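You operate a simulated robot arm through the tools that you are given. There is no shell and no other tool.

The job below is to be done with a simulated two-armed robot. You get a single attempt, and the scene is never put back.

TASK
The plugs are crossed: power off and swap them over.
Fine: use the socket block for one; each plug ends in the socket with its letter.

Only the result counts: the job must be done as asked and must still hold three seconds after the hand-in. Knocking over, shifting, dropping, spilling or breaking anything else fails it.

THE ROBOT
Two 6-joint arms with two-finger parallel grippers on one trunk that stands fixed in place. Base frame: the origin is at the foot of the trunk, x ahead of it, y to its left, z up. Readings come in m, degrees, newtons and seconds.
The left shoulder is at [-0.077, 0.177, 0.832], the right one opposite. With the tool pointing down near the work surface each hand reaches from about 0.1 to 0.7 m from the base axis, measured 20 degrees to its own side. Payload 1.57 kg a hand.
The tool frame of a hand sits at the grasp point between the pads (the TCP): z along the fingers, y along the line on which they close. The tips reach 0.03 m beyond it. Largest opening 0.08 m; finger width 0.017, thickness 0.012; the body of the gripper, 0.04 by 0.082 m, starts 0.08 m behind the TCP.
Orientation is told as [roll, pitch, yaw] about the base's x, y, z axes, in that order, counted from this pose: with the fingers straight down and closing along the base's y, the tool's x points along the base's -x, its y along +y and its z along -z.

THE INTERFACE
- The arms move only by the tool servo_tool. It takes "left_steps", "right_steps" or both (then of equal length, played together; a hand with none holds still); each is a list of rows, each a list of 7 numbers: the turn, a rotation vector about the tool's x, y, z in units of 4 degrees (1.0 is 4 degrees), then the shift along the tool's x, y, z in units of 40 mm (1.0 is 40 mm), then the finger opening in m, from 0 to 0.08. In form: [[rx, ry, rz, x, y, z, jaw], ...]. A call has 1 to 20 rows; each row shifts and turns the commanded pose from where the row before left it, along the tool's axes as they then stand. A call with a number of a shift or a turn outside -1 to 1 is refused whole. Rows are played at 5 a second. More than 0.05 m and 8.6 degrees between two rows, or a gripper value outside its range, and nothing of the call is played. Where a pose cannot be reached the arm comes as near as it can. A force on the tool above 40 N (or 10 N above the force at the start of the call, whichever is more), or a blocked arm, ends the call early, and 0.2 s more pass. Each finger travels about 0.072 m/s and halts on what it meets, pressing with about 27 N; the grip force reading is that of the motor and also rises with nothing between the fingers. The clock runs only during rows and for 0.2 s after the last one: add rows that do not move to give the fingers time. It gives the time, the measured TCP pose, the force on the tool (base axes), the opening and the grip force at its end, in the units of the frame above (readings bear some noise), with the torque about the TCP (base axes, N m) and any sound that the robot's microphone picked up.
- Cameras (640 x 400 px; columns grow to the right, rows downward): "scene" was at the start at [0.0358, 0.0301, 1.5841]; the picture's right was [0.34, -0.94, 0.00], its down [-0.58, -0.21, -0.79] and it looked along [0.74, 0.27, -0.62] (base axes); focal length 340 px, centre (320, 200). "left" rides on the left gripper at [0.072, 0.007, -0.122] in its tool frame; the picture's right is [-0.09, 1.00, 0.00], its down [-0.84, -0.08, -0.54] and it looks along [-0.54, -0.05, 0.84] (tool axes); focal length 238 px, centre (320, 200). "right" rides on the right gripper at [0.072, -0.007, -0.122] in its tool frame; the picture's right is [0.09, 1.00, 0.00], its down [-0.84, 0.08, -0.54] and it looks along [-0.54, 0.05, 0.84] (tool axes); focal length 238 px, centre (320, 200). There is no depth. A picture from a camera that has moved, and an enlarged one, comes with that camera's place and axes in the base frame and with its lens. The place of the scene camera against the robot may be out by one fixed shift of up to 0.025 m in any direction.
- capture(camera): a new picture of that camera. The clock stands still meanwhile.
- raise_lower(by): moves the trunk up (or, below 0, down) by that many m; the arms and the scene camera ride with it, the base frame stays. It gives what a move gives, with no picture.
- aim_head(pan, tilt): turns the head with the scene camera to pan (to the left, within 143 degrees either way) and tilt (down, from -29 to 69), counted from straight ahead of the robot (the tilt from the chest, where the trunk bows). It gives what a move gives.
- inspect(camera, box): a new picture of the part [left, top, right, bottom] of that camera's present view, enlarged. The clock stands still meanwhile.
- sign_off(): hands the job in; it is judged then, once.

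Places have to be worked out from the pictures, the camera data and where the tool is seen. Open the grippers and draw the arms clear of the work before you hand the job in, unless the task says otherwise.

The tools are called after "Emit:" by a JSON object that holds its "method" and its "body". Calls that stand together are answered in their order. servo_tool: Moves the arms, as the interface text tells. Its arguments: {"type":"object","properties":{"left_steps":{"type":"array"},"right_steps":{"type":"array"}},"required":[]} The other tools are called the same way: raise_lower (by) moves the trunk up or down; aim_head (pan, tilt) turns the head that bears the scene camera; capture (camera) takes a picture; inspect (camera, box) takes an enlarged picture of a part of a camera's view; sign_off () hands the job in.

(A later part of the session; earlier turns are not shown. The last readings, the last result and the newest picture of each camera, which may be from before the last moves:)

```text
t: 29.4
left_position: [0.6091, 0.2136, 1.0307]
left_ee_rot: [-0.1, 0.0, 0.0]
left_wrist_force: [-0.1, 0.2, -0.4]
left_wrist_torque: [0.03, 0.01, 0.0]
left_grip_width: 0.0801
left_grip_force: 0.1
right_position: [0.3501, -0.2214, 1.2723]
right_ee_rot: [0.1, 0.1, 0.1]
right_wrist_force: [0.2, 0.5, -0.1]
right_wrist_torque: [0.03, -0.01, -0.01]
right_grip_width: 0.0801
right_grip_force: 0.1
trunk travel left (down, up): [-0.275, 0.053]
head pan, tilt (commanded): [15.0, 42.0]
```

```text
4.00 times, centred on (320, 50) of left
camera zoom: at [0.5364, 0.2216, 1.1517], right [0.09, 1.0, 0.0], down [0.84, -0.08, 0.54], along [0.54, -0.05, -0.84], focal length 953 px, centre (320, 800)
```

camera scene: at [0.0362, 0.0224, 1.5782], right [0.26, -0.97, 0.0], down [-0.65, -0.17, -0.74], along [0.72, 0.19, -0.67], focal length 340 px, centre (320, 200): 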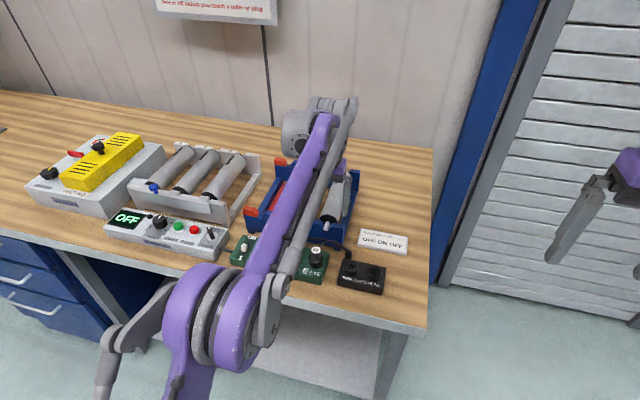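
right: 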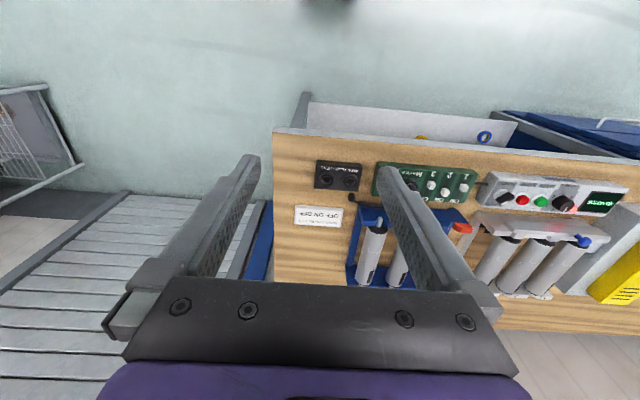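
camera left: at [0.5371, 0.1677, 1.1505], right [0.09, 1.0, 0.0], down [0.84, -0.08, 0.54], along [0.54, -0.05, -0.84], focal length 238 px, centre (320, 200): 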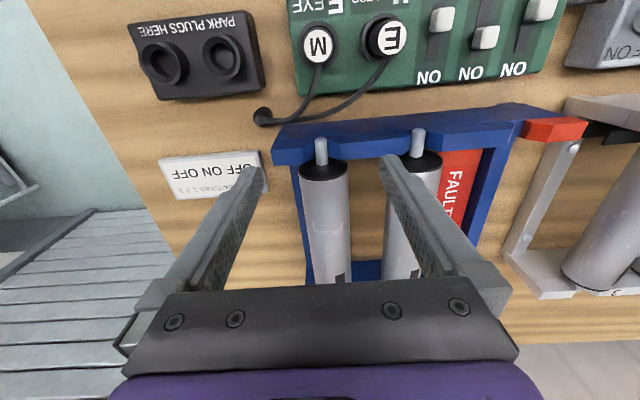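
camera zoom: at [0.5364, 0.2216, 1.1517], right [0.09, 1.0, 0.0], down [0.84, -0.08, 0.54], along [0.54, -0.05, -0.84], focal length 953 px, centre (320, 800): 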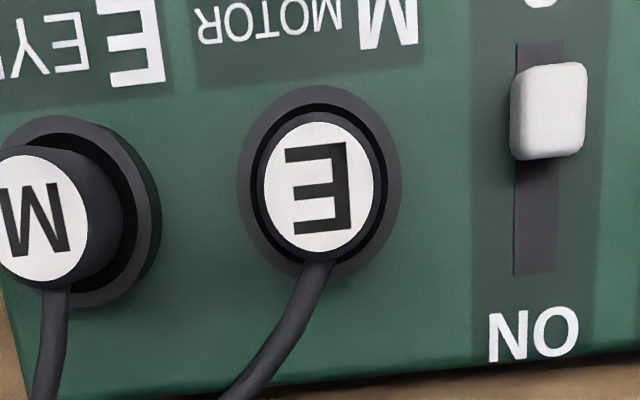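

From straight above: the E-to-M socket spacing is 54 mm, and the near park socket lies 88.8 mm in -y from the E socket at the same x; ring tops are near z≈0.897 and plug tops near 0.939. I now bring the TCP above the M plug with the jaw at 0.045.

Emit:
{"method": "servo_tool", "body": {"left_steps": [[0, 0, 0, 0.5933, -0.3958, 0, 0.06], [0, 0, 0, 0.5933, -0.3958, 0, 0.05], [0, 0, 0, 0.5934, -0.3959, 0, 0.045], [0, 0, 0, 0, 0, 0, 0.045], [0, 0, 0, 0, 0, 0, 0.045]]}}

Emit:
{"method": "capture", "body": {"camera": "left"}}

Emit:
{"method": "inspect", "body": {"camera": "left", "box": [240, 100, 400, 200]}}

```text
t: 30.6
left_position: [0.5383, 0.1661, 1.0331]
left_ee_rot: [0.0, -0.1, -0.1]
left_wrist_force: [-0.7, -0.3, 0.3]
left_wrist_torque: [-0.01, 0.02, -0.01]
left_grip_width: 0.0449
left_grip_force: 0.0
right_position: [0.3506, -0.2204, 1.2726]
right_ee_rot: [-0.1, -0.1, 0.1]
right_wrist_force: [0.1, -0.7, 0.2]
right_wrist_torque: [-0.01, -0.03, 0.03]
right_grip_width: 0.0798
right_grip_force: 0.1
trunk travel left (down, up): [-0.275, 0.053]
head pan, tilt (commanded): [15.0, 42.0]
```

```text
taken
camera left: at [0.4654, 0.1741, 1.1529], right [0.09, 1.0, 0.0], down [0.84, -0.08, 0.54], along [0.54, -0.05, -0.84], focal length 238 px, centre (320, 200)
```

left: 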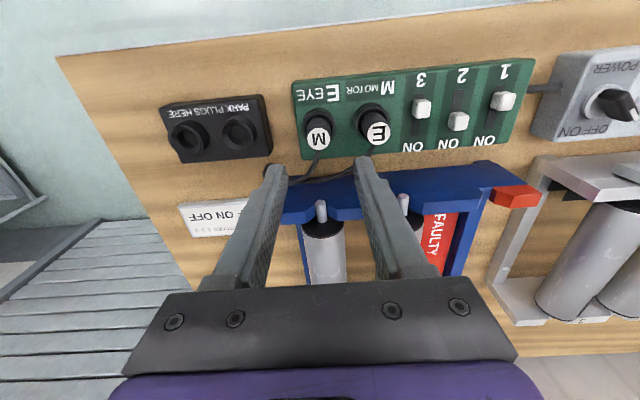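

```text
4.00 times, centred on (320, 150) of left
camera zoom: at [0.4654, 0.1741, 1.1529], right [0.09, 1.0, 0.0], down [0.84, -0.08, 0.54], along [0.54, -0.05, -0.84], focal length 953 px, centre (320, 400)
```

zoom: 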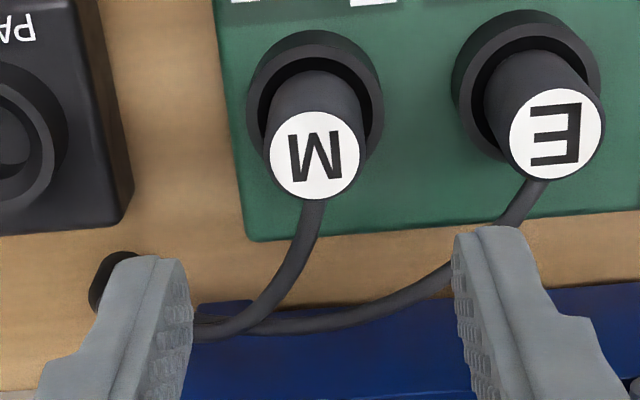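

The M plug sits centred between the fingers' path, and the E plug and the cables are clear of both fingers. I descend to grasp height, with the tips about 9 mm above the socket ring.

Emit:
{"method": "servo_tool", "body": {"left_steps": [[0, 0, 0, 0.03, 0, 0.6, 0.045], [0, 0, 0, 0, 0, 0.6, 0.045], [0, 0, 0, 0, 0, 0.6, 0.045], [0, 0, 0, 0, 0, 0.6, 0.045], [0, 0, 0, 0, 0, 0, 0.045]]}}

Emit:
{"method": "capture", "body": {"camera": "left"}}

Emit:
{"method": "inspect", "body": {"camera": "left", "box": [240, 120, 400, 220]}}

```text
t: 31.8
left_position: [0.5379, 0.1675, 0.9336]
left_ee_rot: [0.0, 0.0, 0.0]
left_wrist_force: [-0.3, -0.5, 0.3]
left_wrist_torque: [-0.02, 0.03, 0.0]
left_grip_width: 0.0449
left_grip_force: 0.0
right_position: [0.3515, -0.2203, 1.2726]
right_ee_rot: [0.0, 0.1, 0.1]
right_wrist_force: [0.4, 0.1, -0.2]
right_wrist_torque: [0.01, -0.02, -0.03]
right_grip_width: 0.0803
right_grip_force: 0.0
trunk travel left (down, up): [-0.275, 0.053]
head pan, tilt (commanded): [15.0, 42.0]
```

```text
taken
camera left: at [0.4642, 0.1742, 1.0555], right [0.09, 1.0, 0.0], down [0.84, -0.08, 0.54], along [0.54, -0.05, -0.84], focal length 238 px, centre (320, 200)
```

left: 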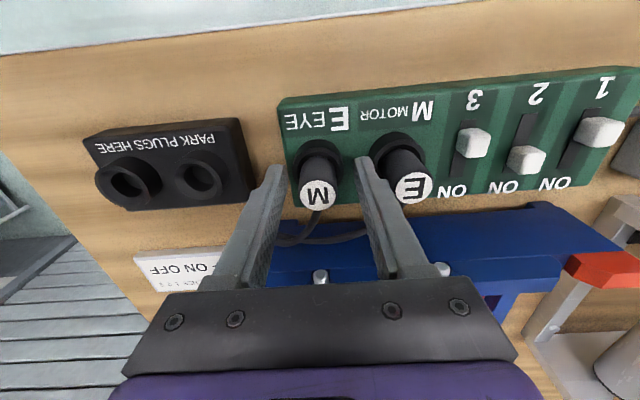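

```text
4.00 times, centred on (320, 170) of left
camera zoom: at [0.4642, 0.1742, 1.0555], right [0.09, 1.0, 0.0], down [0.84, -0.08, 0.54], along [0.54, -0.05, -0.84], focal length 953 px, centre (320, 320)
```

zoom: 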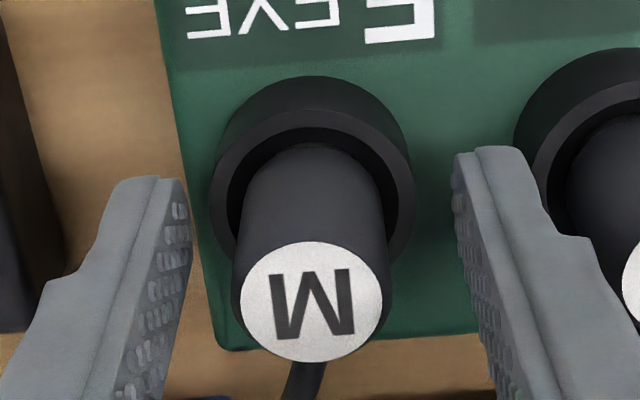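

The fingers straddle the M plug, which is about 1.2 mm towards -y of centre. I nudge over by that and close.

Emit:
{"method": "servo_tool", "body": {"left_steps": [[0, 0, 0, 0, -0.03, 0, 0.04], [0, 0, 0, 0, 0, 0, 0.03], [0, 0, 0, 0, 0, 0, 0.02], [0, 0, 0, 0, 0, 0, 0.012], [0, 0, 0, 0, 0, 0, 0.012]]}}

Emit:
{"method": "inspect", "body": {"camera": "left", "box": [240, 120, 400, 220]}}

```text
t: 33.0
left_position: [0.5377, 0.1645, 0.9351]
left_ee_rot: [0.0, 0.1, 0.0]
left_wrist_force: [-0.8, -2.2, -4.5]
left_wrist_torque: [-0.03, -0.09, -0.02]
left_grip_width: 0.0357
left_grip_force: 42.4
right_position: [0.3504, -0.2213, 1.2722]
right_ee_rot: [0.0, 0.0, 0.0]
right_wrist_force: [0.6, 0.8, -0.3]
right_wrist_torque: [-0.02, 0.01, 0.01]
right_grip_width: 0.0798
right_grip_force: 0.0
trunk travel left (down, up): [-0.275, 0.053]
head pan, tilt (commanded): [15.0, 42.0]
```

```text
4.00 times, centred on (320, 170) of left
camera zoom: at [0.4644, 0.1729, 1.056], right [0.09, 1.0, 0.0], down [0.84, -0.08, 0.54], along [0.54, -0.05, -0.84], focal length 953 px, centre (320, 320)
```

zoom: 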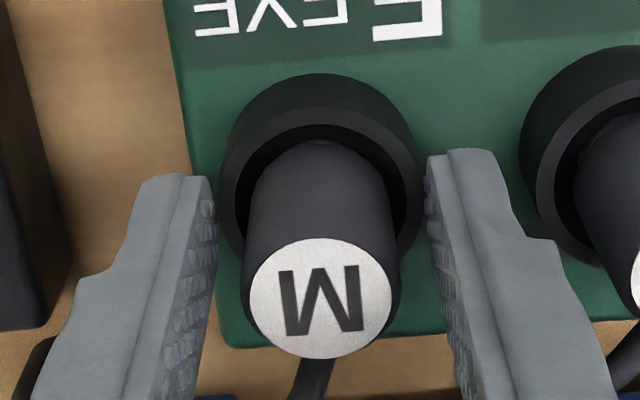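

The fingers met the socket collar (36 mm wide), so its rim is higher than I took it to be. I open, rise 10 mm and close on the plug body.

Emit:
{"method": "servo_tool", "body": {"left_steps": [[0, 0, 0, 0, 0, 0, 0.045], [0, 0, 0, 0, 0, 0, 0.045], [0, 0, 0, 0, 0, -0.25, 0.045], [0, 0, 0, 0, 0, 0, 0.035], [0, 0, 0, 0, 0, 0, 0.025], [0, 0, 0, 0, 0, 0, 0.015], [0, 0, 0, 0, 0, 0, 0.015]]}}

Emit:
{"method": "inspect", "body": {"camera": "left", "box": [240, 120, 400, 220]}}

```text
t: 34.6
left_position: [0.5371, 0.1646, 0.9456]
left_ee_rot: [0.0, 0.1, 0.0]
left_wrist_force: [-0.4, 0.8, 0.0]
left_wrist_torque: [0.01, -0.02, 0.0]
left_grip_width: 0.0224
left_grip_force: 27.3
right_position: [0.3508, -0.221, 1.2721]
right_ee_rot: [0.0, 0.1, 0.1]
right_wrist_force: [0.3, -0.3, -0.1]
right_wrist_torque: [-0.02, 0.0, -0.01]
right_grip_width: 0.08
right_grip_force: 0.0
trunk travel left (down, up): [-0.275, 0.053]
head pan, tilt (commanded): [15.0, 42.0]
```

```text
4.00 times, centred on (320, 170) of left
camera zoom: at [0.4643, 0.1728, 1.0665], right [0.09, 1.0, 0.0], down [0.84, -0.08, 0.54], along [0.54, -0.05, -0.84], focal length 953 px, centre (320, 320)
```

zoom: 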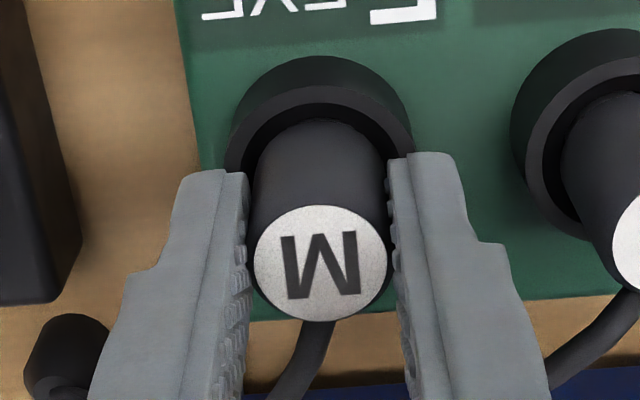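

The fingers now hold the 22 mm plug body with no side load. I pull it straight up 60 mm in small steps.

Emit:
{"method": "servo_tool", "body": {"left_steps": [[0, 0, 0, 0, 0, -0.15, 0.012], [0, 0, 0, 0, 0, -0.15, 0.012], [0, 0, 0, 0, 0, -0.2, 0.012], [0, 0, 0, 0, 0, -0.25, 0.012], [0, 0, 0, 0, 0, -0.25, 0.012], [0, 0, 0, 0, 0, -0.25, 0.012], [0, 0, 0, 0, 0, -0.25, 0.012], [0, 0, 0, 0, 0, 0, 0.012]]}}

Emit:
{"method": "capture", "body": {"camera": "left"}}

Emit:
{"method": "inspect", "body": {"camera": "left", "box": [200, 80, 440, 230]}}

Emit:
{"method": "inspect", "body": {"camera": "scene", "box": [200, 200, 420, 310]}}

```text
t: 36.4
left_position: [0.5373, 0.1661, 1.0043]
left_ee_rot: [0.0, 0.0, 0.1]
left_wrist_force: [0.2, 0.1, -0.4]
left_wrist_torque: [-0.03, 0.0, 0.03]
left_grip_width: 0.0223
left_grip_force: 27.2
right_position: [0.3512, -0.2208, 1.2727]
right_ee_rot: [0.0, 0.0, 0.0]
right_wrist_force: [0.7, 0.3, -0.3]
right_wrist_torque: [0.01, -0.01, -0.02]
right_grip_width: 0.0797
right_grip_force: 0.0
trunk travel left (down, up): [-0.275, 0.053]
head pan, tilt (commanded): [15.0, 42.0]
```

```text
taken
camera left: at [0.4652, 0.173, 1.1255], right [0.09, 1.0, 0.0], down [0.84, -0.08, 0.54], along [0.54, -0.05, -0.84], focal length 238 px, centre (320, 200)
```

left: 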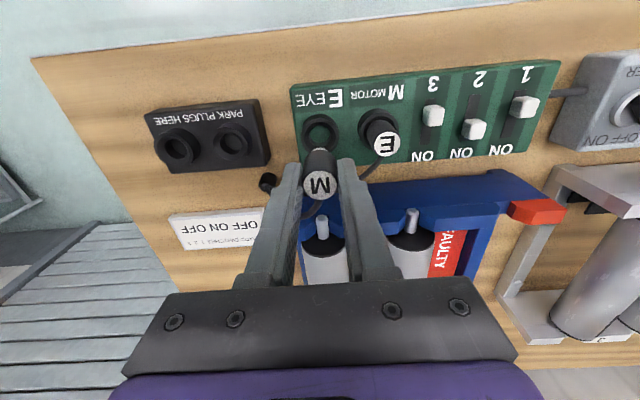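

```text
2.67 times, centred on (320, 155) of left
camera zoom: at [0.4652, 0.173, 1.1255], right [0.09, 1.0, 0.0], down [0.84, -0.08, 0.54], along [0.54, -0.05, -0.84], focal length 636 px, centre (320, 320)
```

zoom: 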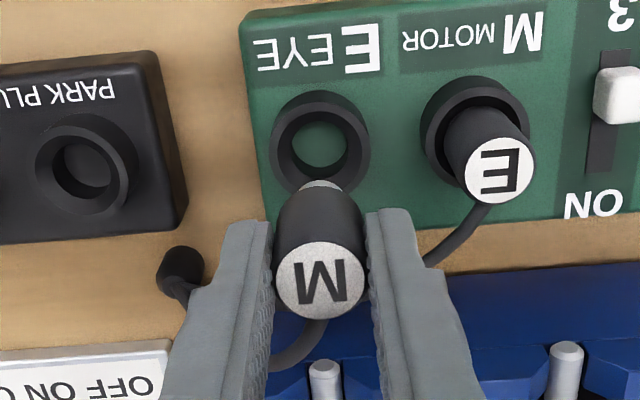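

```text
2.91 times, centred on (310, 255) of scene
camera zoom: at [0.0355, 0.0225, 1.5782], right [0.26, -0.97, 0.0], down [-0.65, -0.17, -0.74], along [0.72, 0.19, -0.67], focal length 989 px, centre (349, 40)
```

zoom: 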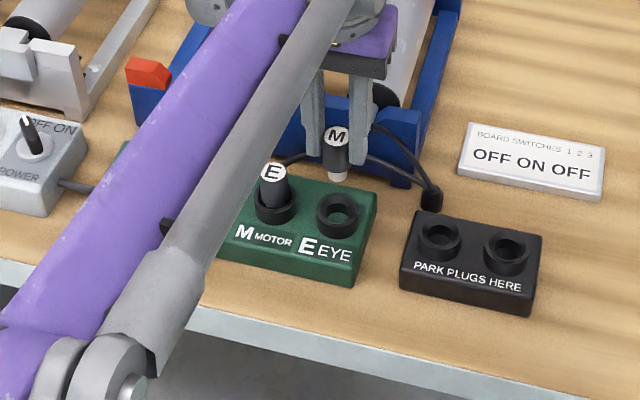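

M is out of its socket and held straight, cable slack. I carry it 88.8 mm in -y to above the near park socket.

Emit:
{"method": "servo_tool", "body": {"left_steps": [[0, 0, 0, 0, -0.37, 0, 0.012], [0, 0, 0, -0.0125, -0.74, 0, 0.012], [0, 0, 0, 0, -0.74, 0, 0.012], [0, 0, 0, 0, -0.37, 0, 0.012], [0, 0, 0, 0, 0, 0, 0.012], [0, 0, 0, 0, 0, 0, 0.012]]}}

Emit:
{"method": "capture", "body": {"camera": "left"}}

Emit:
{"method": "inspect", "body": {"camera": "left", "box": [200, 80, 440, 230]}}

Emit:
{"method": "inspect", "body": {"camera": "scene", "box": [260, 200, 440, 310]}}

```text
t: 37.8
left_position: [0.5376, 0.075, 1.0037]
left_ee_rot: [0.1, -0.1, 0.0]
left_wrist_force: [0.0, -0.3, -0.2]
left_wrist_torque: [-0.02, -0.03, -0.06]
left_grip_width: 0.0224
left_grip_force: 27.4
right_position: [0.3507, -0.2207, 1.2719]
right_ee_rot: [-0.1, 0.0, 0.0]
right_wrist_force: [-0.2, 0.6, 0.0]
right_wrist_torque: [0.02, 0.0, 0.0]
right_grip_width: 0.08
right_grip_force: 0.0
trunk travel left (down, up): [-0.275, 0.053]
head pan, tilt (commanded): [15.0, 42.0]
```

```text
taken
camera left: at [0.4648, 0.0836, 1.1254], right [0.09, 1.0, 0.0], down [0.84, -0.08, 0.54], along [0.54, -0.05, -0.84], focal length 238 px, centre (320, 200)
```

left: 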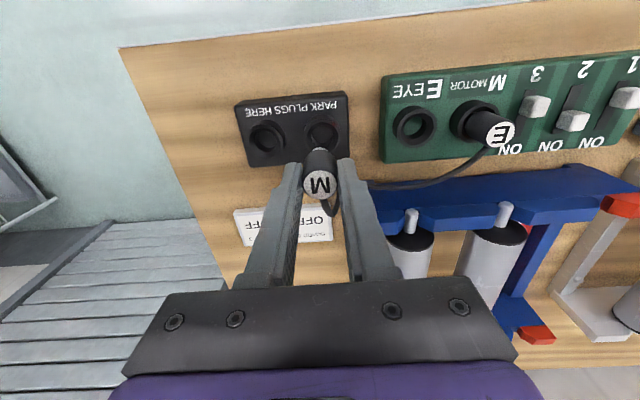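

```text
2.67 times, centred on (320, 155) of left
camera zoom: at [0.4648, 0.0836, 1.1254], right [0.09, 1.0, 0.0], down [0.84, -0.08, 0.54], along [0.54, -0.05, -0.84], focal length 636 px, centre (320, 320)
```

zoom: 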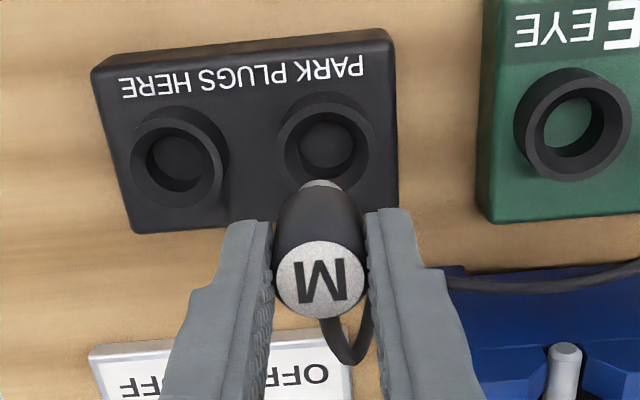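

```text
3.56 times, centred on (350, 255) of scene
camera zoom: at [0.0354, 0.0224, 1.5782], right [0.26, -0.97, 0.0], down [-0.65, -0.17, -0.74], along [0.72, 0.19, -0.67], focal length 1209 px, centre (213, 4)
```

zoom: 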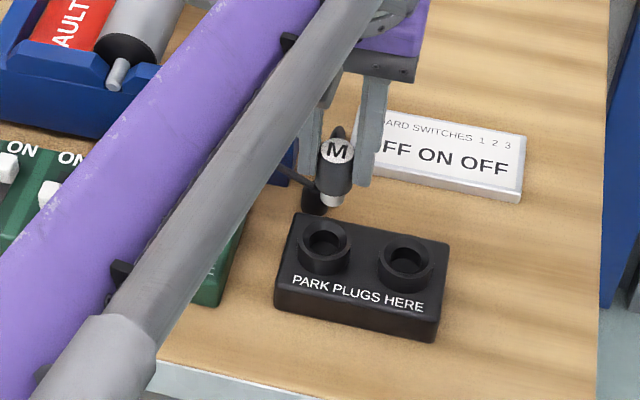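

The plug hangs above the near park socket, which seems lower than the board sockets. I enlarge further to settle the alignment before lowering.

Emit:
{"method": "inspect", "body": {"camera": "left", "box": [280, 100, 376, 160]}}

Emit:
{"method": "inspect", "body": {"camera": "left", "box": [370, 80, 466, 140]}}

Emit:
{"method": "inspect", "body": {"camera": "scene", "box": [320, 235, 400, 285]}}

```text
6.67 times, centred on (328, 130) of left
camera zoom: at [0.4648, 0.0836, 1.1254], right [0.09, 1.0, 0.0], down [0.84, -0.08, 0.54], along [0.54, -0.05, -0.84], focal length 1589 px, centre (267, 667)
```

zoom: 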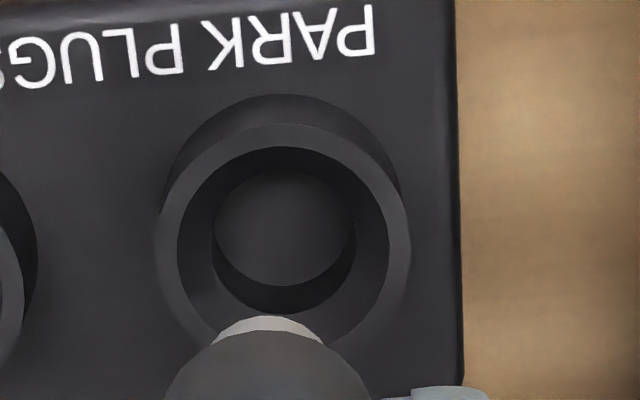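

```text
6.67 times, centred on (418, 110) of left
camera zoom: at [0.4648, 0.0836, 1.1254], right [0.09, 1.0, 0.0], down [0.84, -0.08, 0.54], along [0.54, -0.05, -0.84], focal length 1589 px, centre (-333, 800)
```

zoom: 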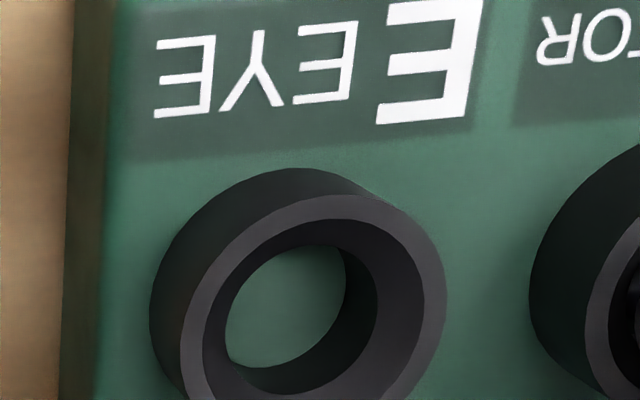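

```text
8.00 times, centred on (360, 260) of scene
camera zoom: at [0.0354, 0.0224, 1.5782], right [0.26, -0.97, 0.0], down [-0.65, -0.17, -0.74], along [0.72, 0.19, -0.67], focal length 2720 px, centre (0, -280)
```

zoom: 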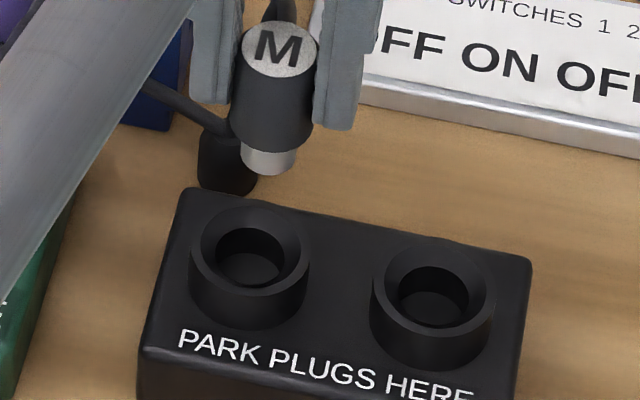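

With the 36 mm ring as scale, the park socket's centre is at +2.3 mm in y and +0.5 mm in x from the plug. I correct by that and lower 36 mm to just above the ring.

Emit:
{"method": "servo_tool", "body": {"left_steps": [[0, 0, 0, -0.012, 0.055, 0, 0.012], [0, 0, 0, 0, 0, 0.3, 0.012], [0, 0, 0, 0, 0, 0.3, 0.012], [0, 0, 0, 0, 0, 0.3, 0.012], [0, 0, 0, 0, 0, 0, 0.012]]}}

Emit:
{"method": "inspect", "body": {"camera": "left", "box": [240, 100, 400, 200]}}

Emit:
{"method": "inspect", "body": {"camera": "scene", "box": [320, 235, 400, 285]}}

```text
t: 39.0
left_position: [0.5392, 0.0797, 0.9677]
left_ee_rot: [0.1, 0.0, -0.1]
left_wrist_force: [-0.1, 0.2, -0.7]
left_wrist_torque: [0.04, -0.02, 0.03]
left_grip_width: 0.0222
left_grip_force: 26.8
right_position: [0.3513, -0.2207, 1.2717]
right_ee_rot: [0.1, 0.0, -0.1]
right_wrist_force: [0.0, 0.4, 0.0]
right_wrist_torque: [-0.01, 0.0, -0.02]
right_grip_width: 0.08
right_grip_force: 0.0
trunk travel left (down, up): [-0.275, 0.053]
head pan, tilt (commanded): [15.0, 42.0]
```

```text
4.00 times, centred on (320, 150) of left
camera zoom: at [0.4658, 0.0875, 1.089], right [0.09, 1.0, 0.0], down [0.84, -0.08, 0.54], along [0.54, -0.05, -0.84], focal length 953 px, centre (320, 400)
```

zoom: 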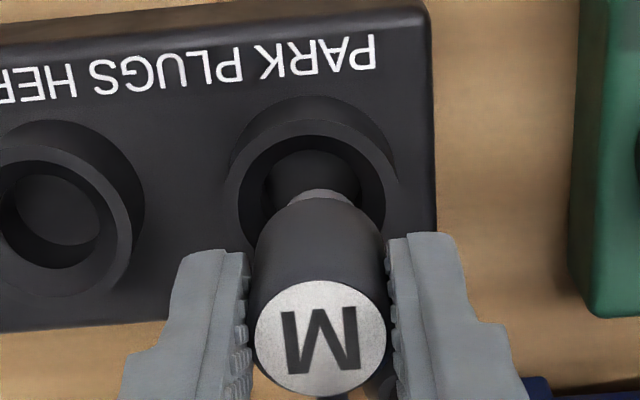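

```text
8.00 times, centred on (360, 260) of scene
camera zoom: at [0.0353, 0.0225, 1.5782], right [0.26, -0.97, 0.0], down [-0.65, -0.17, -0.74], along [0.72, 0.19, -0.67], focal length 2720 px, centre (0, -280)
```

zoom: 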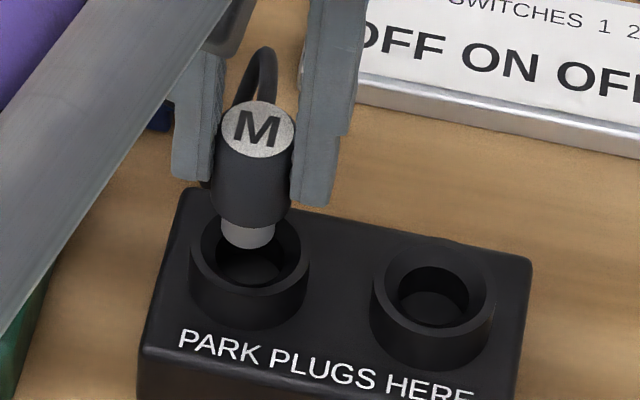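

The plug's metal tip is now directly over the ring's bore in both views, within about 1 mm. I lower it gently into the park socket while watching the force.

Emit:
{"method": "servo_tool", "body": {"left_steps": [[0, 0, 0, 0, -0.0125, 0.1, 0.012], [0, 0, 0, 0, 0, 0.1, 0.012], [0, 0, 0, 0, 0, 0.1, 0.012], [0, 0, 0, 0, 0, 0.1, 0.012], [0, 0, 0, 0, 0, 0.1, 0.012], [0, 0, 0, 0, 0, 0, 0.012]]}}

Emit:
{"method": "inspect", "body": {"camera": "left", "box": [240, 100, 400, 200]}}

Emit:
{"method": "inspect", "body": {"camera": "scene", "box": [320, 235, 400, 285]}}

```text
t: 40.4
left_position: [0.5391, 0.0792, 0.9473]
left_ee_rot: [0.0, 0.0, 0.0]
left_wrist_force: [0.3, -0.7, -0.4]
left_wrist_torque: [0.02, -0.01, 0.0]
left_grip_width: 0.0223
left_grip_force: 26.9
right_position: [0.3512, -0.2202, 1.2718]
right_ee_rot: [0.0, -0.1, 0.0]
right_wrist_force: [-0.5, 0.0, 0.7]
right_wrist_torque: [0.01, 0.01, -0.03]
right_grip_width: 0.0803
right_grip_force: 0.1
trunk travel left (down, up): [-0.275, 0.053]
head pan, tilt (commanded): [15.0, 42.0]
```

```text
4.00 times, centred on (320, 150) of left
camera zoom: at [0.4657, 0.0862, 1.0688], right [0.09, 1.0, 0.0], down [0.84, -0.08, 0.54], along [0.54, -0.05, -0.84], focal length 953 px, centre (320, 400)
```

zoom: 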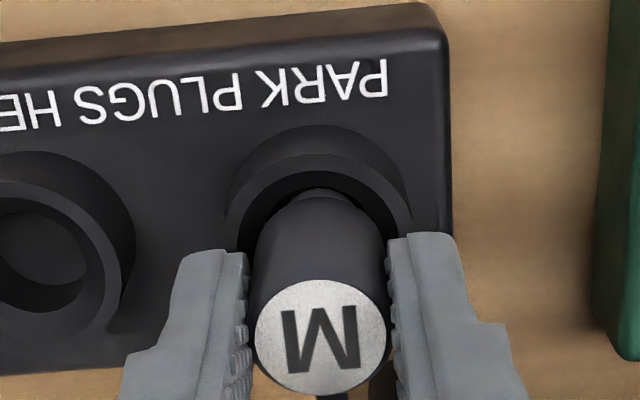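

```text
8.00 times, centred on (360, 260) of scene
camera zoom: at [0.0354, 0.0225, 1.5782], right [0.26, -0.97, 0.0], down [-0.65, -0.17, -0.74], along [0.72, 0.19, -0.67], focal length 2720 px, centre (0, -280)
```

zoom: 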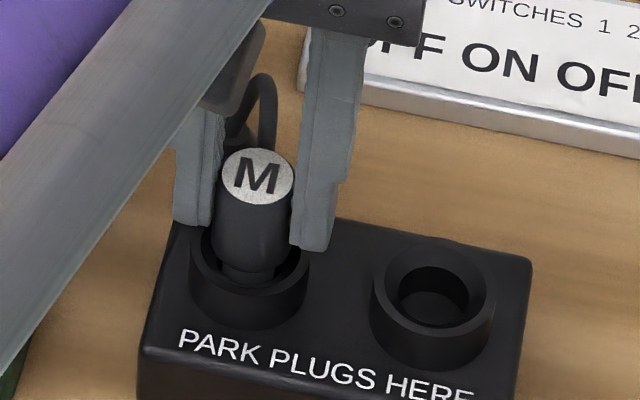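

No contact force yet and the tip is inside the bore. I lower on in 3 mm steps until I feel it seat.

Emit:
{"method": "servo_tool", "body": {"left_steps": [[0, 0, 0, 0, 0, 0.075, 0.012], [0, 0, 0, 0, 0, 0.075, 0.012], [0, 0, 0, 0, 0, 0, 0.012]]}}

Emit:
{"method": "inspect", "body": {"camera": "scene", "box": [320, 235, 400, 285]}}

```text
t: 41.2
left_position: [0.5384, 0.079, 0.9423]
left_ee_rot: [0.0, -0.1, 0.2]
left_wrist_force: [0.6, 1.2, 19.1]
left_wrist_torque: [-0.09, -0.03, -0.01]
left_grip_width: 0.0224
left_grip_force: 26.9
right_position: [0.3488, -0.221, 1.2744]
right_ee_rot: [0.0, -0.1, 0.0]
right_wrist_force: [0.0, -0.6, 0.7]
right_wrist_torque: [0.03, 0.03, -0.01]
right_grip_width: 0.0799
right_grip_force: 0.1
trunk travel left (down, up): [-0.275, 0.053]
head pan, tilt (commanded): [15.0, 42.0]
```

```text
8.00 times, centred on (360, 260) of scene
camera zoom: at [0.0336, 0.0224, 1.5783], right [0.26, -0.97, 0.0], down [-0.65, -0.17, -0.74], along [0.72, 0.19, -0.67], focal length 2720 px, centre (0, -280)
```

zoom: 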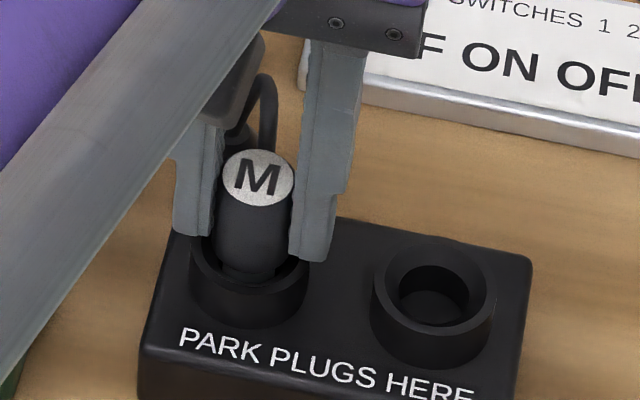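

The force rose to 19 N upward at z=0.942. I check from the hand camera whether the plug has gone home or slipped in the fingers.

Emit:
{"method": "inspect", "body": {"camera": "left", "box": [240, 100, 400, 200]}}

Emit:
{"method": "inspect", "body": {"camera": "scene", "box": [330, 245, 378, 275]}}

```text
4.00 times, centred on (320, 150) of left
camera zoom: at [0.4649, 0.086, 1.0642], right [0.09, 1.0, 0.0], down [0.84, -0.08, 0.54], along [0.54, -0.05, -0.84], focal length 953 px, centre (320, 400)
```

zoom: 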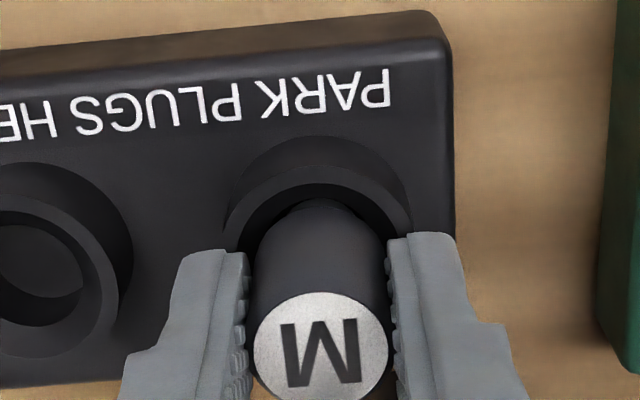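

```text
13.33 times, centred on (354, 260) of scene
camera zoom: at [0.0336, 0.0224, 1.5783], right [0.26, -0.97, 0.0], down [-0.65, -0.17, -0.74], along [0.72, 0.19, -0.67], focal length 4533 px, centre (-133, -600)
```

zoom: 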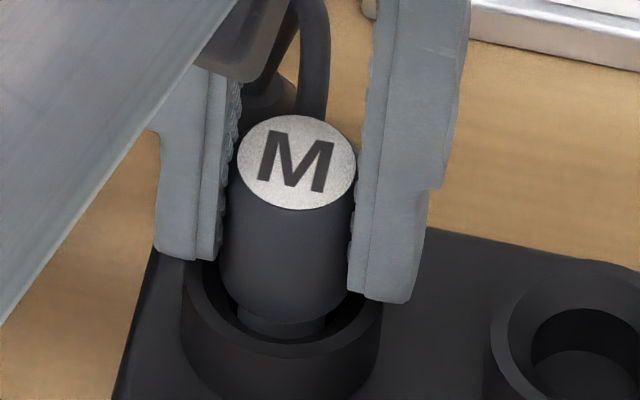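

The plug stands about 4 mm prouder than it did in its board socket, so it is not fully home, and the scene view hints that it sits slightly too far in +x. I ease off a little and shift it 1 mm towards the robot to feel whether it drops in.

Emit:
{"method": "servo_tool", "body": {"left_steps": [[0, 0, 0, 0, 0, -0.03, 0.01], [0, 0, 0, 0.0125, 0, 0, 0.01], [0, 0, 0, 0.0125, 0, 0, 0.01], [0, 0, 0, 0, 0, 0, 0.01]]}}

Emit:
{"method": "inspect", "body": {"camera": "scene", "box": [330, 245, 378, 275]}}

```text
t: 42.2
left_position: [0.5385, 0.0772, 0.9433]
left_ee_rot: [0.0, 0.0, 0.0]
left_wrist_force: [-0.4, 0.3, -0.9]
left_wrist_torque: [0.03, 0.02, 0.0]
left_grip_width: 0.0222
left_grip_force: 27.2
right_position: [0.3512, -0.2212, 1.2722]
right_ee_rot: [0.0, -0.1, 0.1]
right_wrist_force: [-0.1, -0.4, 0.6]
right_wrist_torque: [-0.03, 0.01, 0.01]
right_grip_width: 0.0802
right_grip_force: 0.2
trunk travel left (down, up): [-0.275, 0.053]
head pan, tilt (commanded): [15.0, 42.0]
```

```text
13.33 times, centred on (354, 260) of scene
camera zoom: at [0.0354, 0.0225, 1.5782], right [0.26, -0.97, 0.0], down [-0.65, -0.17, -0.74], along [0.72, 0.19, -0.67], focal length 4533 px, centre (-133, -600)
```

zoom: 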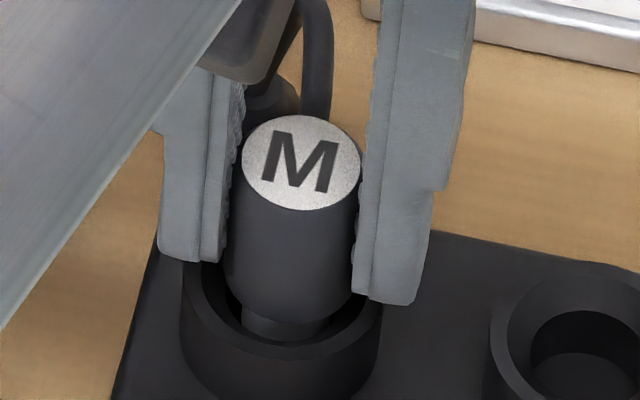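

With that shift the force has vanished. I move 0.8 mm in +y, as the scene view suggests, and press down again.

Emit:
{"method": "servo_tool", "body": {"left_steps": [[0, 0, 0, 0.01, 0.02, 0, 0.008], [0, 0, 0, 0, 0, 0.04, 0.008], [0, 0, 0, 0, 0, 0.04, 0.008], [0, 0, 0, 0, 0, 0, 0.008]]}}

Emit:
{"method": "inspect", "body": {"camera": "left", "box": [240, 100, 400, 200]}}

Emit:
{"method": "inspect", "body": {"camera": "scene", "box": [330, 245, 378, 275]}}

```text
t: 43.2
left_position: [0.5365, 0.0802, 0.9409]
left_ee_rot: [-0.1, -0.1, 0.1]
left_wrist_force: [5.4, -1.9, 19.2]
left_wrist_torque: [-0.15, -0.28, 0.06]
left_grip_width: 0.0224
left_grip_force: 26.7
right_position: [0.3491, -0.2215, 1.2732]
right_ee_rot: [-0.1, -0.1, 0.1]
right_wrist_force: [-0.3, -0.1, -1.2]
right_wrist_torque: [-0.03, 0.03, 0.04]
right_grip_width: 0.0801
right_grip_force: 0.0
trunk travel left (down, up): [-0.275, 0.053]
head pan, tilt (commanded): [15.0, 42.0]
```

```text
4.00 times, centred on (320, 150) of left
camera zoom: at [0.4641, 0.086, 1.0621], right [0.09, 1.0, 0.0], down [0.84, -0.08, 0.54], along [0.54, -0.05, -0.84], focal length 953 px, centre (320, 400)
```

zoom: 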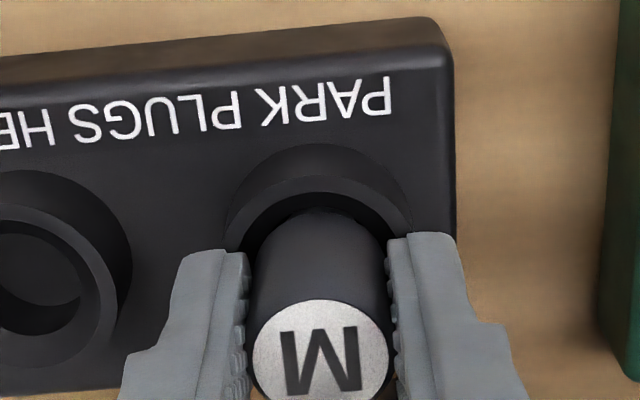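

```text
13.33 times, centred on (354, 260) of scene
camera zoom: at [0.0342, 0.022, 1.5783], right [0.26, -0.97, 0.0], down [-0.65, -0.17, -0.74], along [0.72, 0.19, -0.67], focal length 4533 px, centre (-133, -600)
```

zoom: 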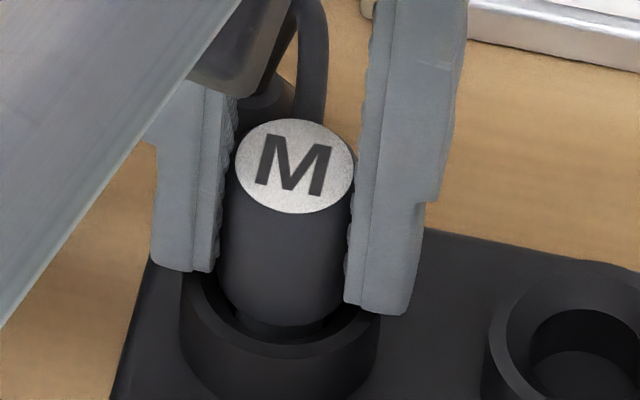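

The plug stops at the same height (top ≈0.938) wherever I press, so the tip is probably on the bottom of the bore. I relieve the load, open the fingers and rise to compare it with the E plug.

Emit:
{"method": "servo_tool", "body": {"left_steps": [[0, 0, 0, -0.01, 0, -0.04, 0.012], [0, 0, 0, 0, 0, -0.02, 0.022], [0, 0, 0, 0, 0, 0, 0.026], [0, 0, 0, 0, 0, 0, 0.036], [0, 0, 0, 0, 0, 0, 0.042], [0, 0, 0, 0, 0, -0.5, 0.045], [0, 0, 0, 0, 0, -0.8, 0.045], [0, 0, 0, 0, 0, -0.9, 0.045], [0, 0, 0, 0, 0, 0, 0.045]]}}

Emit:
{"method": "capture", "body": {"camera": "left"}}

Emit:
{"method": "inspect", "body": {"camera": "left", "box": [240, 80, 400, 180]}}

Emit:
{"method": "inspect", "body": {"camera": "scene", "box": [270, 220, 400, 300]}}

```text
t: 45.2
left_position: [0.5395, 0.0775, 1.0311]
left_ee_rot: [0.0, 0.0, 0.0]
left_wrist_force: [0.3, -1.0, 0.1]
left_wrist_torque: [0.03, 0.01, -0.01]
left_grip_width: 0.0448
left_grip_force: 0.1
right_position: [0.3512, -0.2208, 1.2721]
right_ee_rot: [0.0, 0.0, 0.0]
right_wrist_force: [-0.8, 0.0, -0.6]
right_wrist_torque: [-0.01, 0.0, 0.01]
right_grip_width: 0.0801
right_grip_force: 0.1
trunk travel left (down, up): [-0.275, 0.053]
head pan, tilt (commanded): [15.0, 42.0]
```

```text
taken
camera left: at [0.4662, 0.0853, 1.1521], right [0.09, 1.0, 0.0], down [0.84, -0.08, 0.54], along [0.54, -0.05, -0.84], focal length 238 px, centre (320, 200)
```

left: 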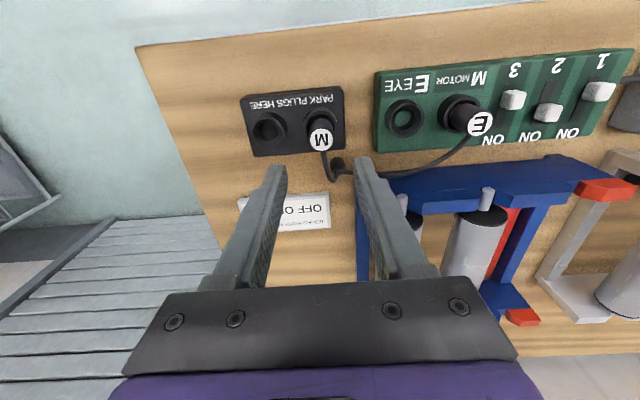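

```text
4.00 times, centred on (320, 130) of left
camera zoom: at [0.4662, 0.0853, 1.1521], right [0.09, 1.0, 0.0], down [0.84, -0.08, 0.54], along [0.54, -0.05, -0.84], focal length 953 px, centre (320, 480)
```

zoom: 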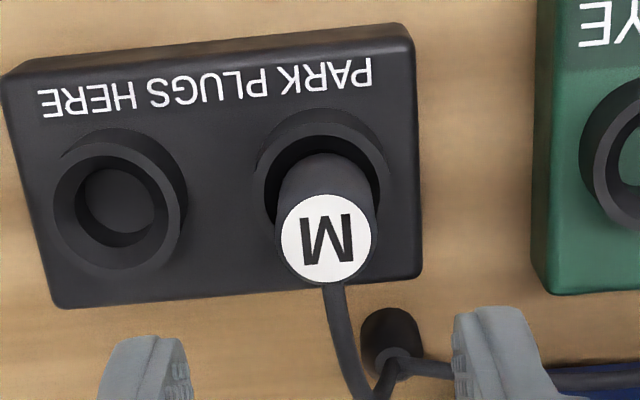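

```text
4.92 times, centred on (335, 260) of scene
camera zoom: at [0.0356, 0.0225, 1.5782], right [0.26, -0.97, 0.0], down [-0.65, -0.17, -0.74], along [0.72, 0.19, -0.67], focal length 1674 px, centre (246, -95)
```

zoom: 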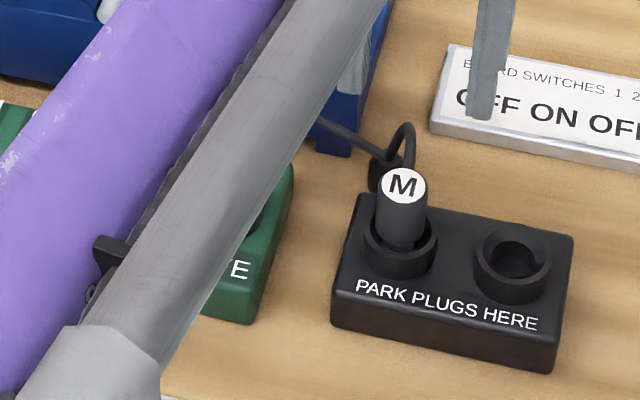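

M is parked upright in the near park socket, with its body down in the ring. Next I bring the open hand over the E plug in the M socket, expected at about (0.537, 0.221).

Emit:
{"method": "servo_tool", "body": {"left_steps": [[0, 0, 0, 0.02, 0.5, 0, 0.045], [0, 0, 0, 0.02, 0.75, 0, 0.045], [0, 0, 0, 0, 0.75, 0, 0.045], [0, 0, 0, 0, 0.75, 0, 0.045], [0, 0, 0, 0, 0.5, 0, 0.045], [0, 0, 0, 0, 0.32, 0, 0.045], [0, 0, 0, 0, 0, 0, 0.045], [0, 0, 0, 0, 0, 0, 0.045]]}}

Emit:
{"method": "capture", "body": {"camera": "left"}}

Emit:
{"method": "inspect", "body": {"camera": "left", "box": [240, 80, 400, 180]}}

```text
t: 47.0
left_position: [0.5353, 0.2238, 1.0321]
left_ee_rot: [0.1, 0.0, 0.0]
left_wrist_force: [-0.6, -0.3, 0.4]
left_wrist_torque: [-0.01, 0.01, 0.01]
left_grip_width: 0.0451
left_grip_force: 0.0
right_position: [0.3515, -0.2207, 1.2717]
right_ee_rot: [0.0, 0.0, 0.0]
right_wrist_force: [0.2, 0.2, 1.2]
right_wrist_torque: [-0.02, 0.01, -0.02]
right_grip_width: 0.08
right_grip_force: 0.0
trunk travel left (down, up): [-0.275, 0.053]
head pan, tilt (commanded): [15.0, 42.0]
```

```text
taken
camera left: at [0.4632, 0.2303, 1.1527], right [0.09, 1.0, 0.0], down [0.84, -0.08, 0.54], along [0.54, -0.05, -0.84], focal length 238 px, centre (320, 200)
```

left: 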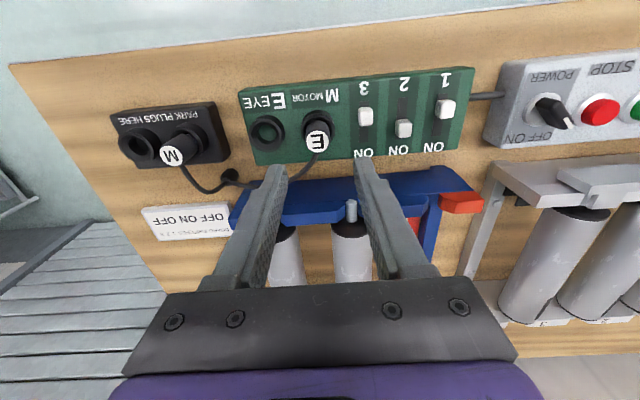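

```text
4.00 times, centred on (320, 130) of left
camera zoom: at [0.4632, 0.2303, 1.1527], right [0.09, 1.0, 0.0], down [0.84, -0.08, 0.54], along [0.54, -0.05, -0.84], focal length 953 px, centre (320, 480)
```

zoom: 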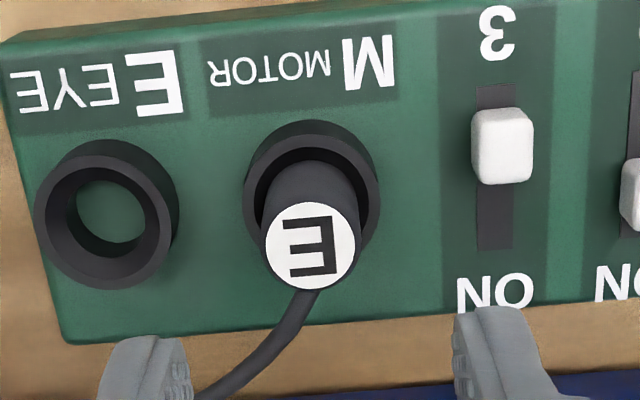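

The E plug is 2 mm further in +x and 1.6 mm in -y from the tool axis. I correct for that and descend to the grasp height that worked before.

Emit:
{"method": "servo_tool", "body": {"left_steps": [[0, 0, 0, -0.05, -0.04, 0.3, 0.043], [0, 0, 0, 0, 0, 0.5, 0.043], [0, 0, 0, 0, 0, 0.5, 0.043], [0, 0, 0, 0, 0, 0.5, 0.043], [0, 0, 0, 0, 0, 0.34, 0.043], [0, 0, 0, 0, 0, 0, 0.043]]}}

Emit:
{"method": "inspect", "body": {"camera": "left", "box": [240, 120, 400, 220]}}

```text
t: 48.4
left_position: [0.5388, 0.2207, 0.9452]
left_ee_rot: [0.1, 0.0, 0.0]
left_wrist_force: [-0.3, 0.2, 0.4]
left_wrist_torque: [-0.03, 0.02, 0.0]
left_grip_width: 0.0428
left_grip_force: 0.0
right_position: [0.3506, -0.2206, 1.2731]
right_ee_rot: [0.0, 0.0, 0.0]
right_wrist_force: [1.1, 0.2, 0.5]
right_wrist_torque: [0.03, -0.04, 0.04]
right_grip_width: 0.08
right_grip_force: 0.1
trunk travel left (down, up): [-0.275, 0.053]
head pan, tilt (commanded): [15.0, 42.0]
```

```text
4.00 times, centred on (320, 170) of left
camera zoom: at [0.4649, 0.228, 1.0667], right [0.09, 1.0, 0.0], down [0.84, -0.08, 0.54], along [0.54, -0.05, -0.84], focal length 953 px, centre (320, 320)
```

zoom: 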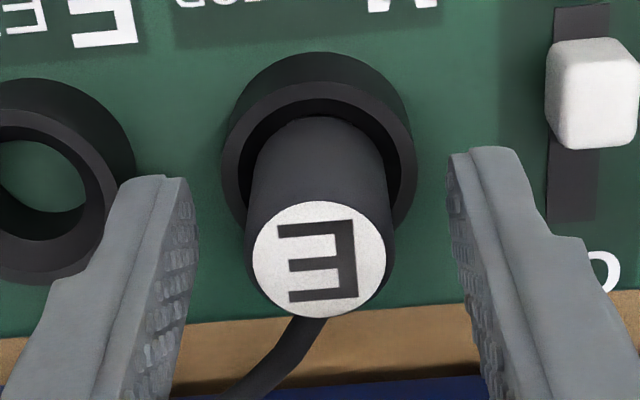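

E is centred between the fingers just as M was. I close on it and pull it straight up 60 mm.

Emit:
{"method": "servo_tool", "body": {"left_steps": [[0, 0, 0, 0, 0, 0, 0.032], [0, 0, 0, 0, 0, 0, 0.022], [0, 0, 0, 0, 0, 0, 0.012], [0, 0, 0, 0, 0, 0, 0.008], [0, 0, 0, 0, 0, 0, 0.008]]}}

Emit:
{"method": "inspect", "body": {"camera": "left", "box": [240, 120, 400, 220]}}

```text
t: 49.6
left_position: [0.5365, 0.2201, 0.9449]
left_ee_rot: [0.0, -0.2, 0.0]
left_wrist_force: [-0.3, -0.1, -0.6]
left_wrist_torque: [0.0, 0.01, 0.01]
left_grip_width: 0.0226
left_grip_force: 27.2
right_position: [0.3495, -0.221, 1.2724]
right_ee_rot: [0.1, 0.0, 0.0]
right_wrist_force: [-0.2, 0.4, -0.7]
right_wrist_torque: [0.01, 0.01, -0.01]
right_grip_width: 0.0802
right_grip_force: 0.1
trunk travel left (down, up): [-0.275, 0.053]
head pan, tilt (commanded): [15.0, 42.0]
```

```text
4.00 times, centred on (320, 170) of left
camera zoom: at [0.465, 0.2281, 1.0669], right [0.09, 1.0, 0.0], down [0.84, -0.08, 0.54], along [0.54, -0.05, -0.84], focal length 953 px, centre (320, 320)
```

zoom: 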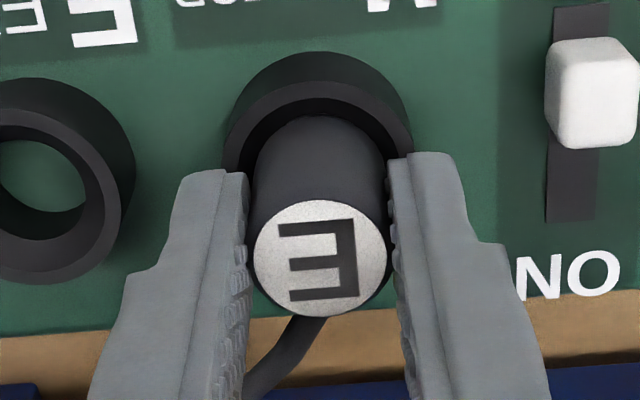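

E is gripped at 22.6 mm with no side load. I pull it up 60 mm.

Emit:
{"method": "servo_tool", "body": {"left_steps": [[0, 0, 0, 0, 0, -0.15, 0.008], [0, 0, 0, 0, 0, -0.15, 0.008], [0, 0, 0, 0, 0, -0.2, 0.008], [0, 0, 0, 0, 0, -0.25, 0.008], [0, 0, 0, 0, 0, -0.25, 0.008], [0, 0, 0, 0, 0, -0.25, 0.008], [0, 0, 0, 0, 0, -0.25, 0.008], [0, 0, 0, 0, 0, 0, 0.008], [0, 0, 0, 0, 0, 0, 0.008]]}}

Emit:
{"method": "inspect", "body": {"camera": "left", "box": [240, 80, 400, 180]}}

Emit:
{"method": "capture", "body": {"camera": "left"}}

```text
t: 51.6
left_position: [0.5368, 0.2209, 1.005]
left_ee_rot: [0.1, 0.0, 0.0]
left_wrist_force: [0.6, -0.4, -0.2]
left_wrist_torque: [-0.04, -0.04, -0.03]
left_grip_width: 0.0222
left_grip_force: 27.3
right_position: [0.3508, -0.2215, 1.2721]
right_ee_rot: [0.0, 0.0, 0.0]
right_wrist_force: [-0.2, 0.5, 0.3]
right_wrist_torque: [0.0, 0.01, 0.01]
right_grip_width: 0.08
right_grip_force: 0.1
trunk travel left (down, up): [-0.275, 0.053]
head pan, tilt (commanded): [15.0, 42.0]
```

```text
4.00 times, centred on (320, 130) of left
camera zoom: at [0.4654, 0.2283, 1.1266], right [0.09, 1.0, 0.0], down [0.84, -0.08, 0.54], along [0.54, -0.05, -0.84], focal length 953 px, centre (320, 480)
```

zoom: 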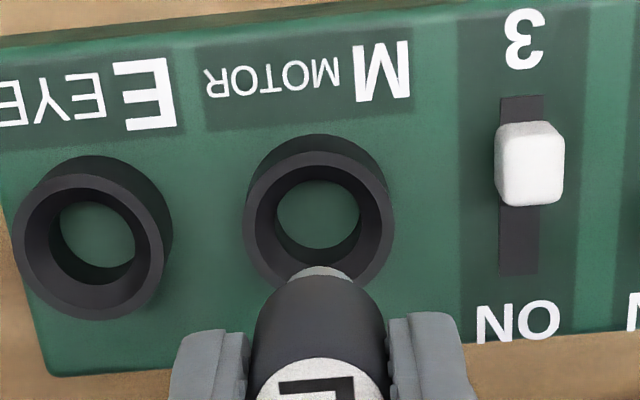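

```text
taken
camera left: at [0.4654, 0.2283, 1.1266], right [0.09, 1.0, 0.0], down [0.84, -0.08, 0.54], along [0.54, -0.05, -0.84], focal length 238 px, centre (320, 200)
```

left: 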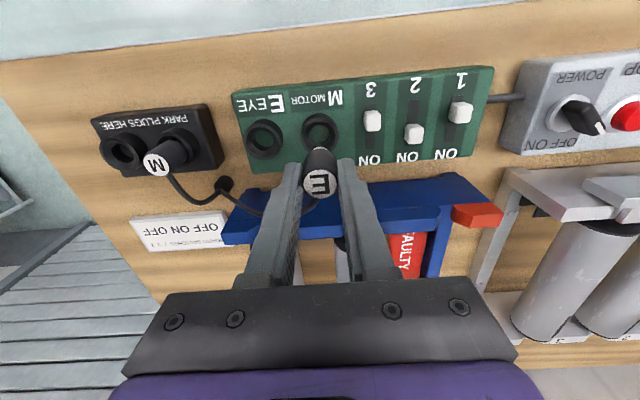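

E is out cleanly, and this view gives a reference: rim edges at 243 and 395 in the enlarged picture when the plug is over its socket. I move 54 mm in -y to above the E socket and compare.

Emit:
{"method": "servo_tool", "body": {"left_steps": [[0, 0, 0, 0, -0.25, 0, 0.008], [0, 0, 0, 0, -0.5, 0, 0.008], [0, 0, 0, 0, -0.4, 0, 0.008], [0, 0, 0, 0, -0.2, 0, 0.008], [0, 0, 0, 0, 0, 0, 0.008], [0, 0, 0, 0, 0, 0, 0.008], [0, 0, 0, 0, 0, 0, 0.008]]}}

Emit:
{"method": "inspect", "body": {"camera": "left", "box": [240, 80, 400, 180]}}

```text
t: 53.2
left_position: [0.5393, 0.1679, 1.0056]
left_ee_rot: [0.1, 0.1, 0.0]
left_wrist_force: [0.5, 0.7, 0.2]
left_wrist_torque: [-0.04, -0.01, 0.0]
left_grip_width: 0.0225
left_grip_force: 26.8
right_position: [0.3506, -0.2216, 1.2718]
right_ee_rot: [0.0, -0.1, 0.0]
right_wrist_force: [-0.8, 0.2, 0.7]
right_wrist_torque: [0.01, 0.0, -0.01]
right_grip_width: 0.0801
right_grip_force: 0.1
trunk travel left (down, up): [-0.275, 0.053]
head pan, tilt (commanded): [15.0, 42.0]
```

```text
4.00 times, centred on (320, 130) of left
camera zoom: at [0.4654, 0.1745, 1.1268], right [0.09, 1.0, 0.0], down [0.84, -0.08, 0.54], along [0.54, -0.05, -0.84], focal length 953 px, centre (320, 480)
```

zoom: 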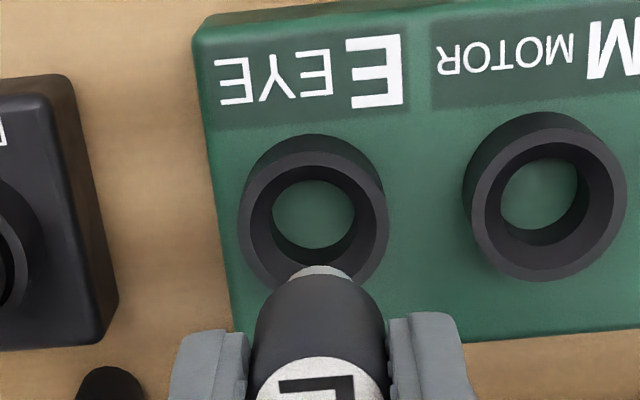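

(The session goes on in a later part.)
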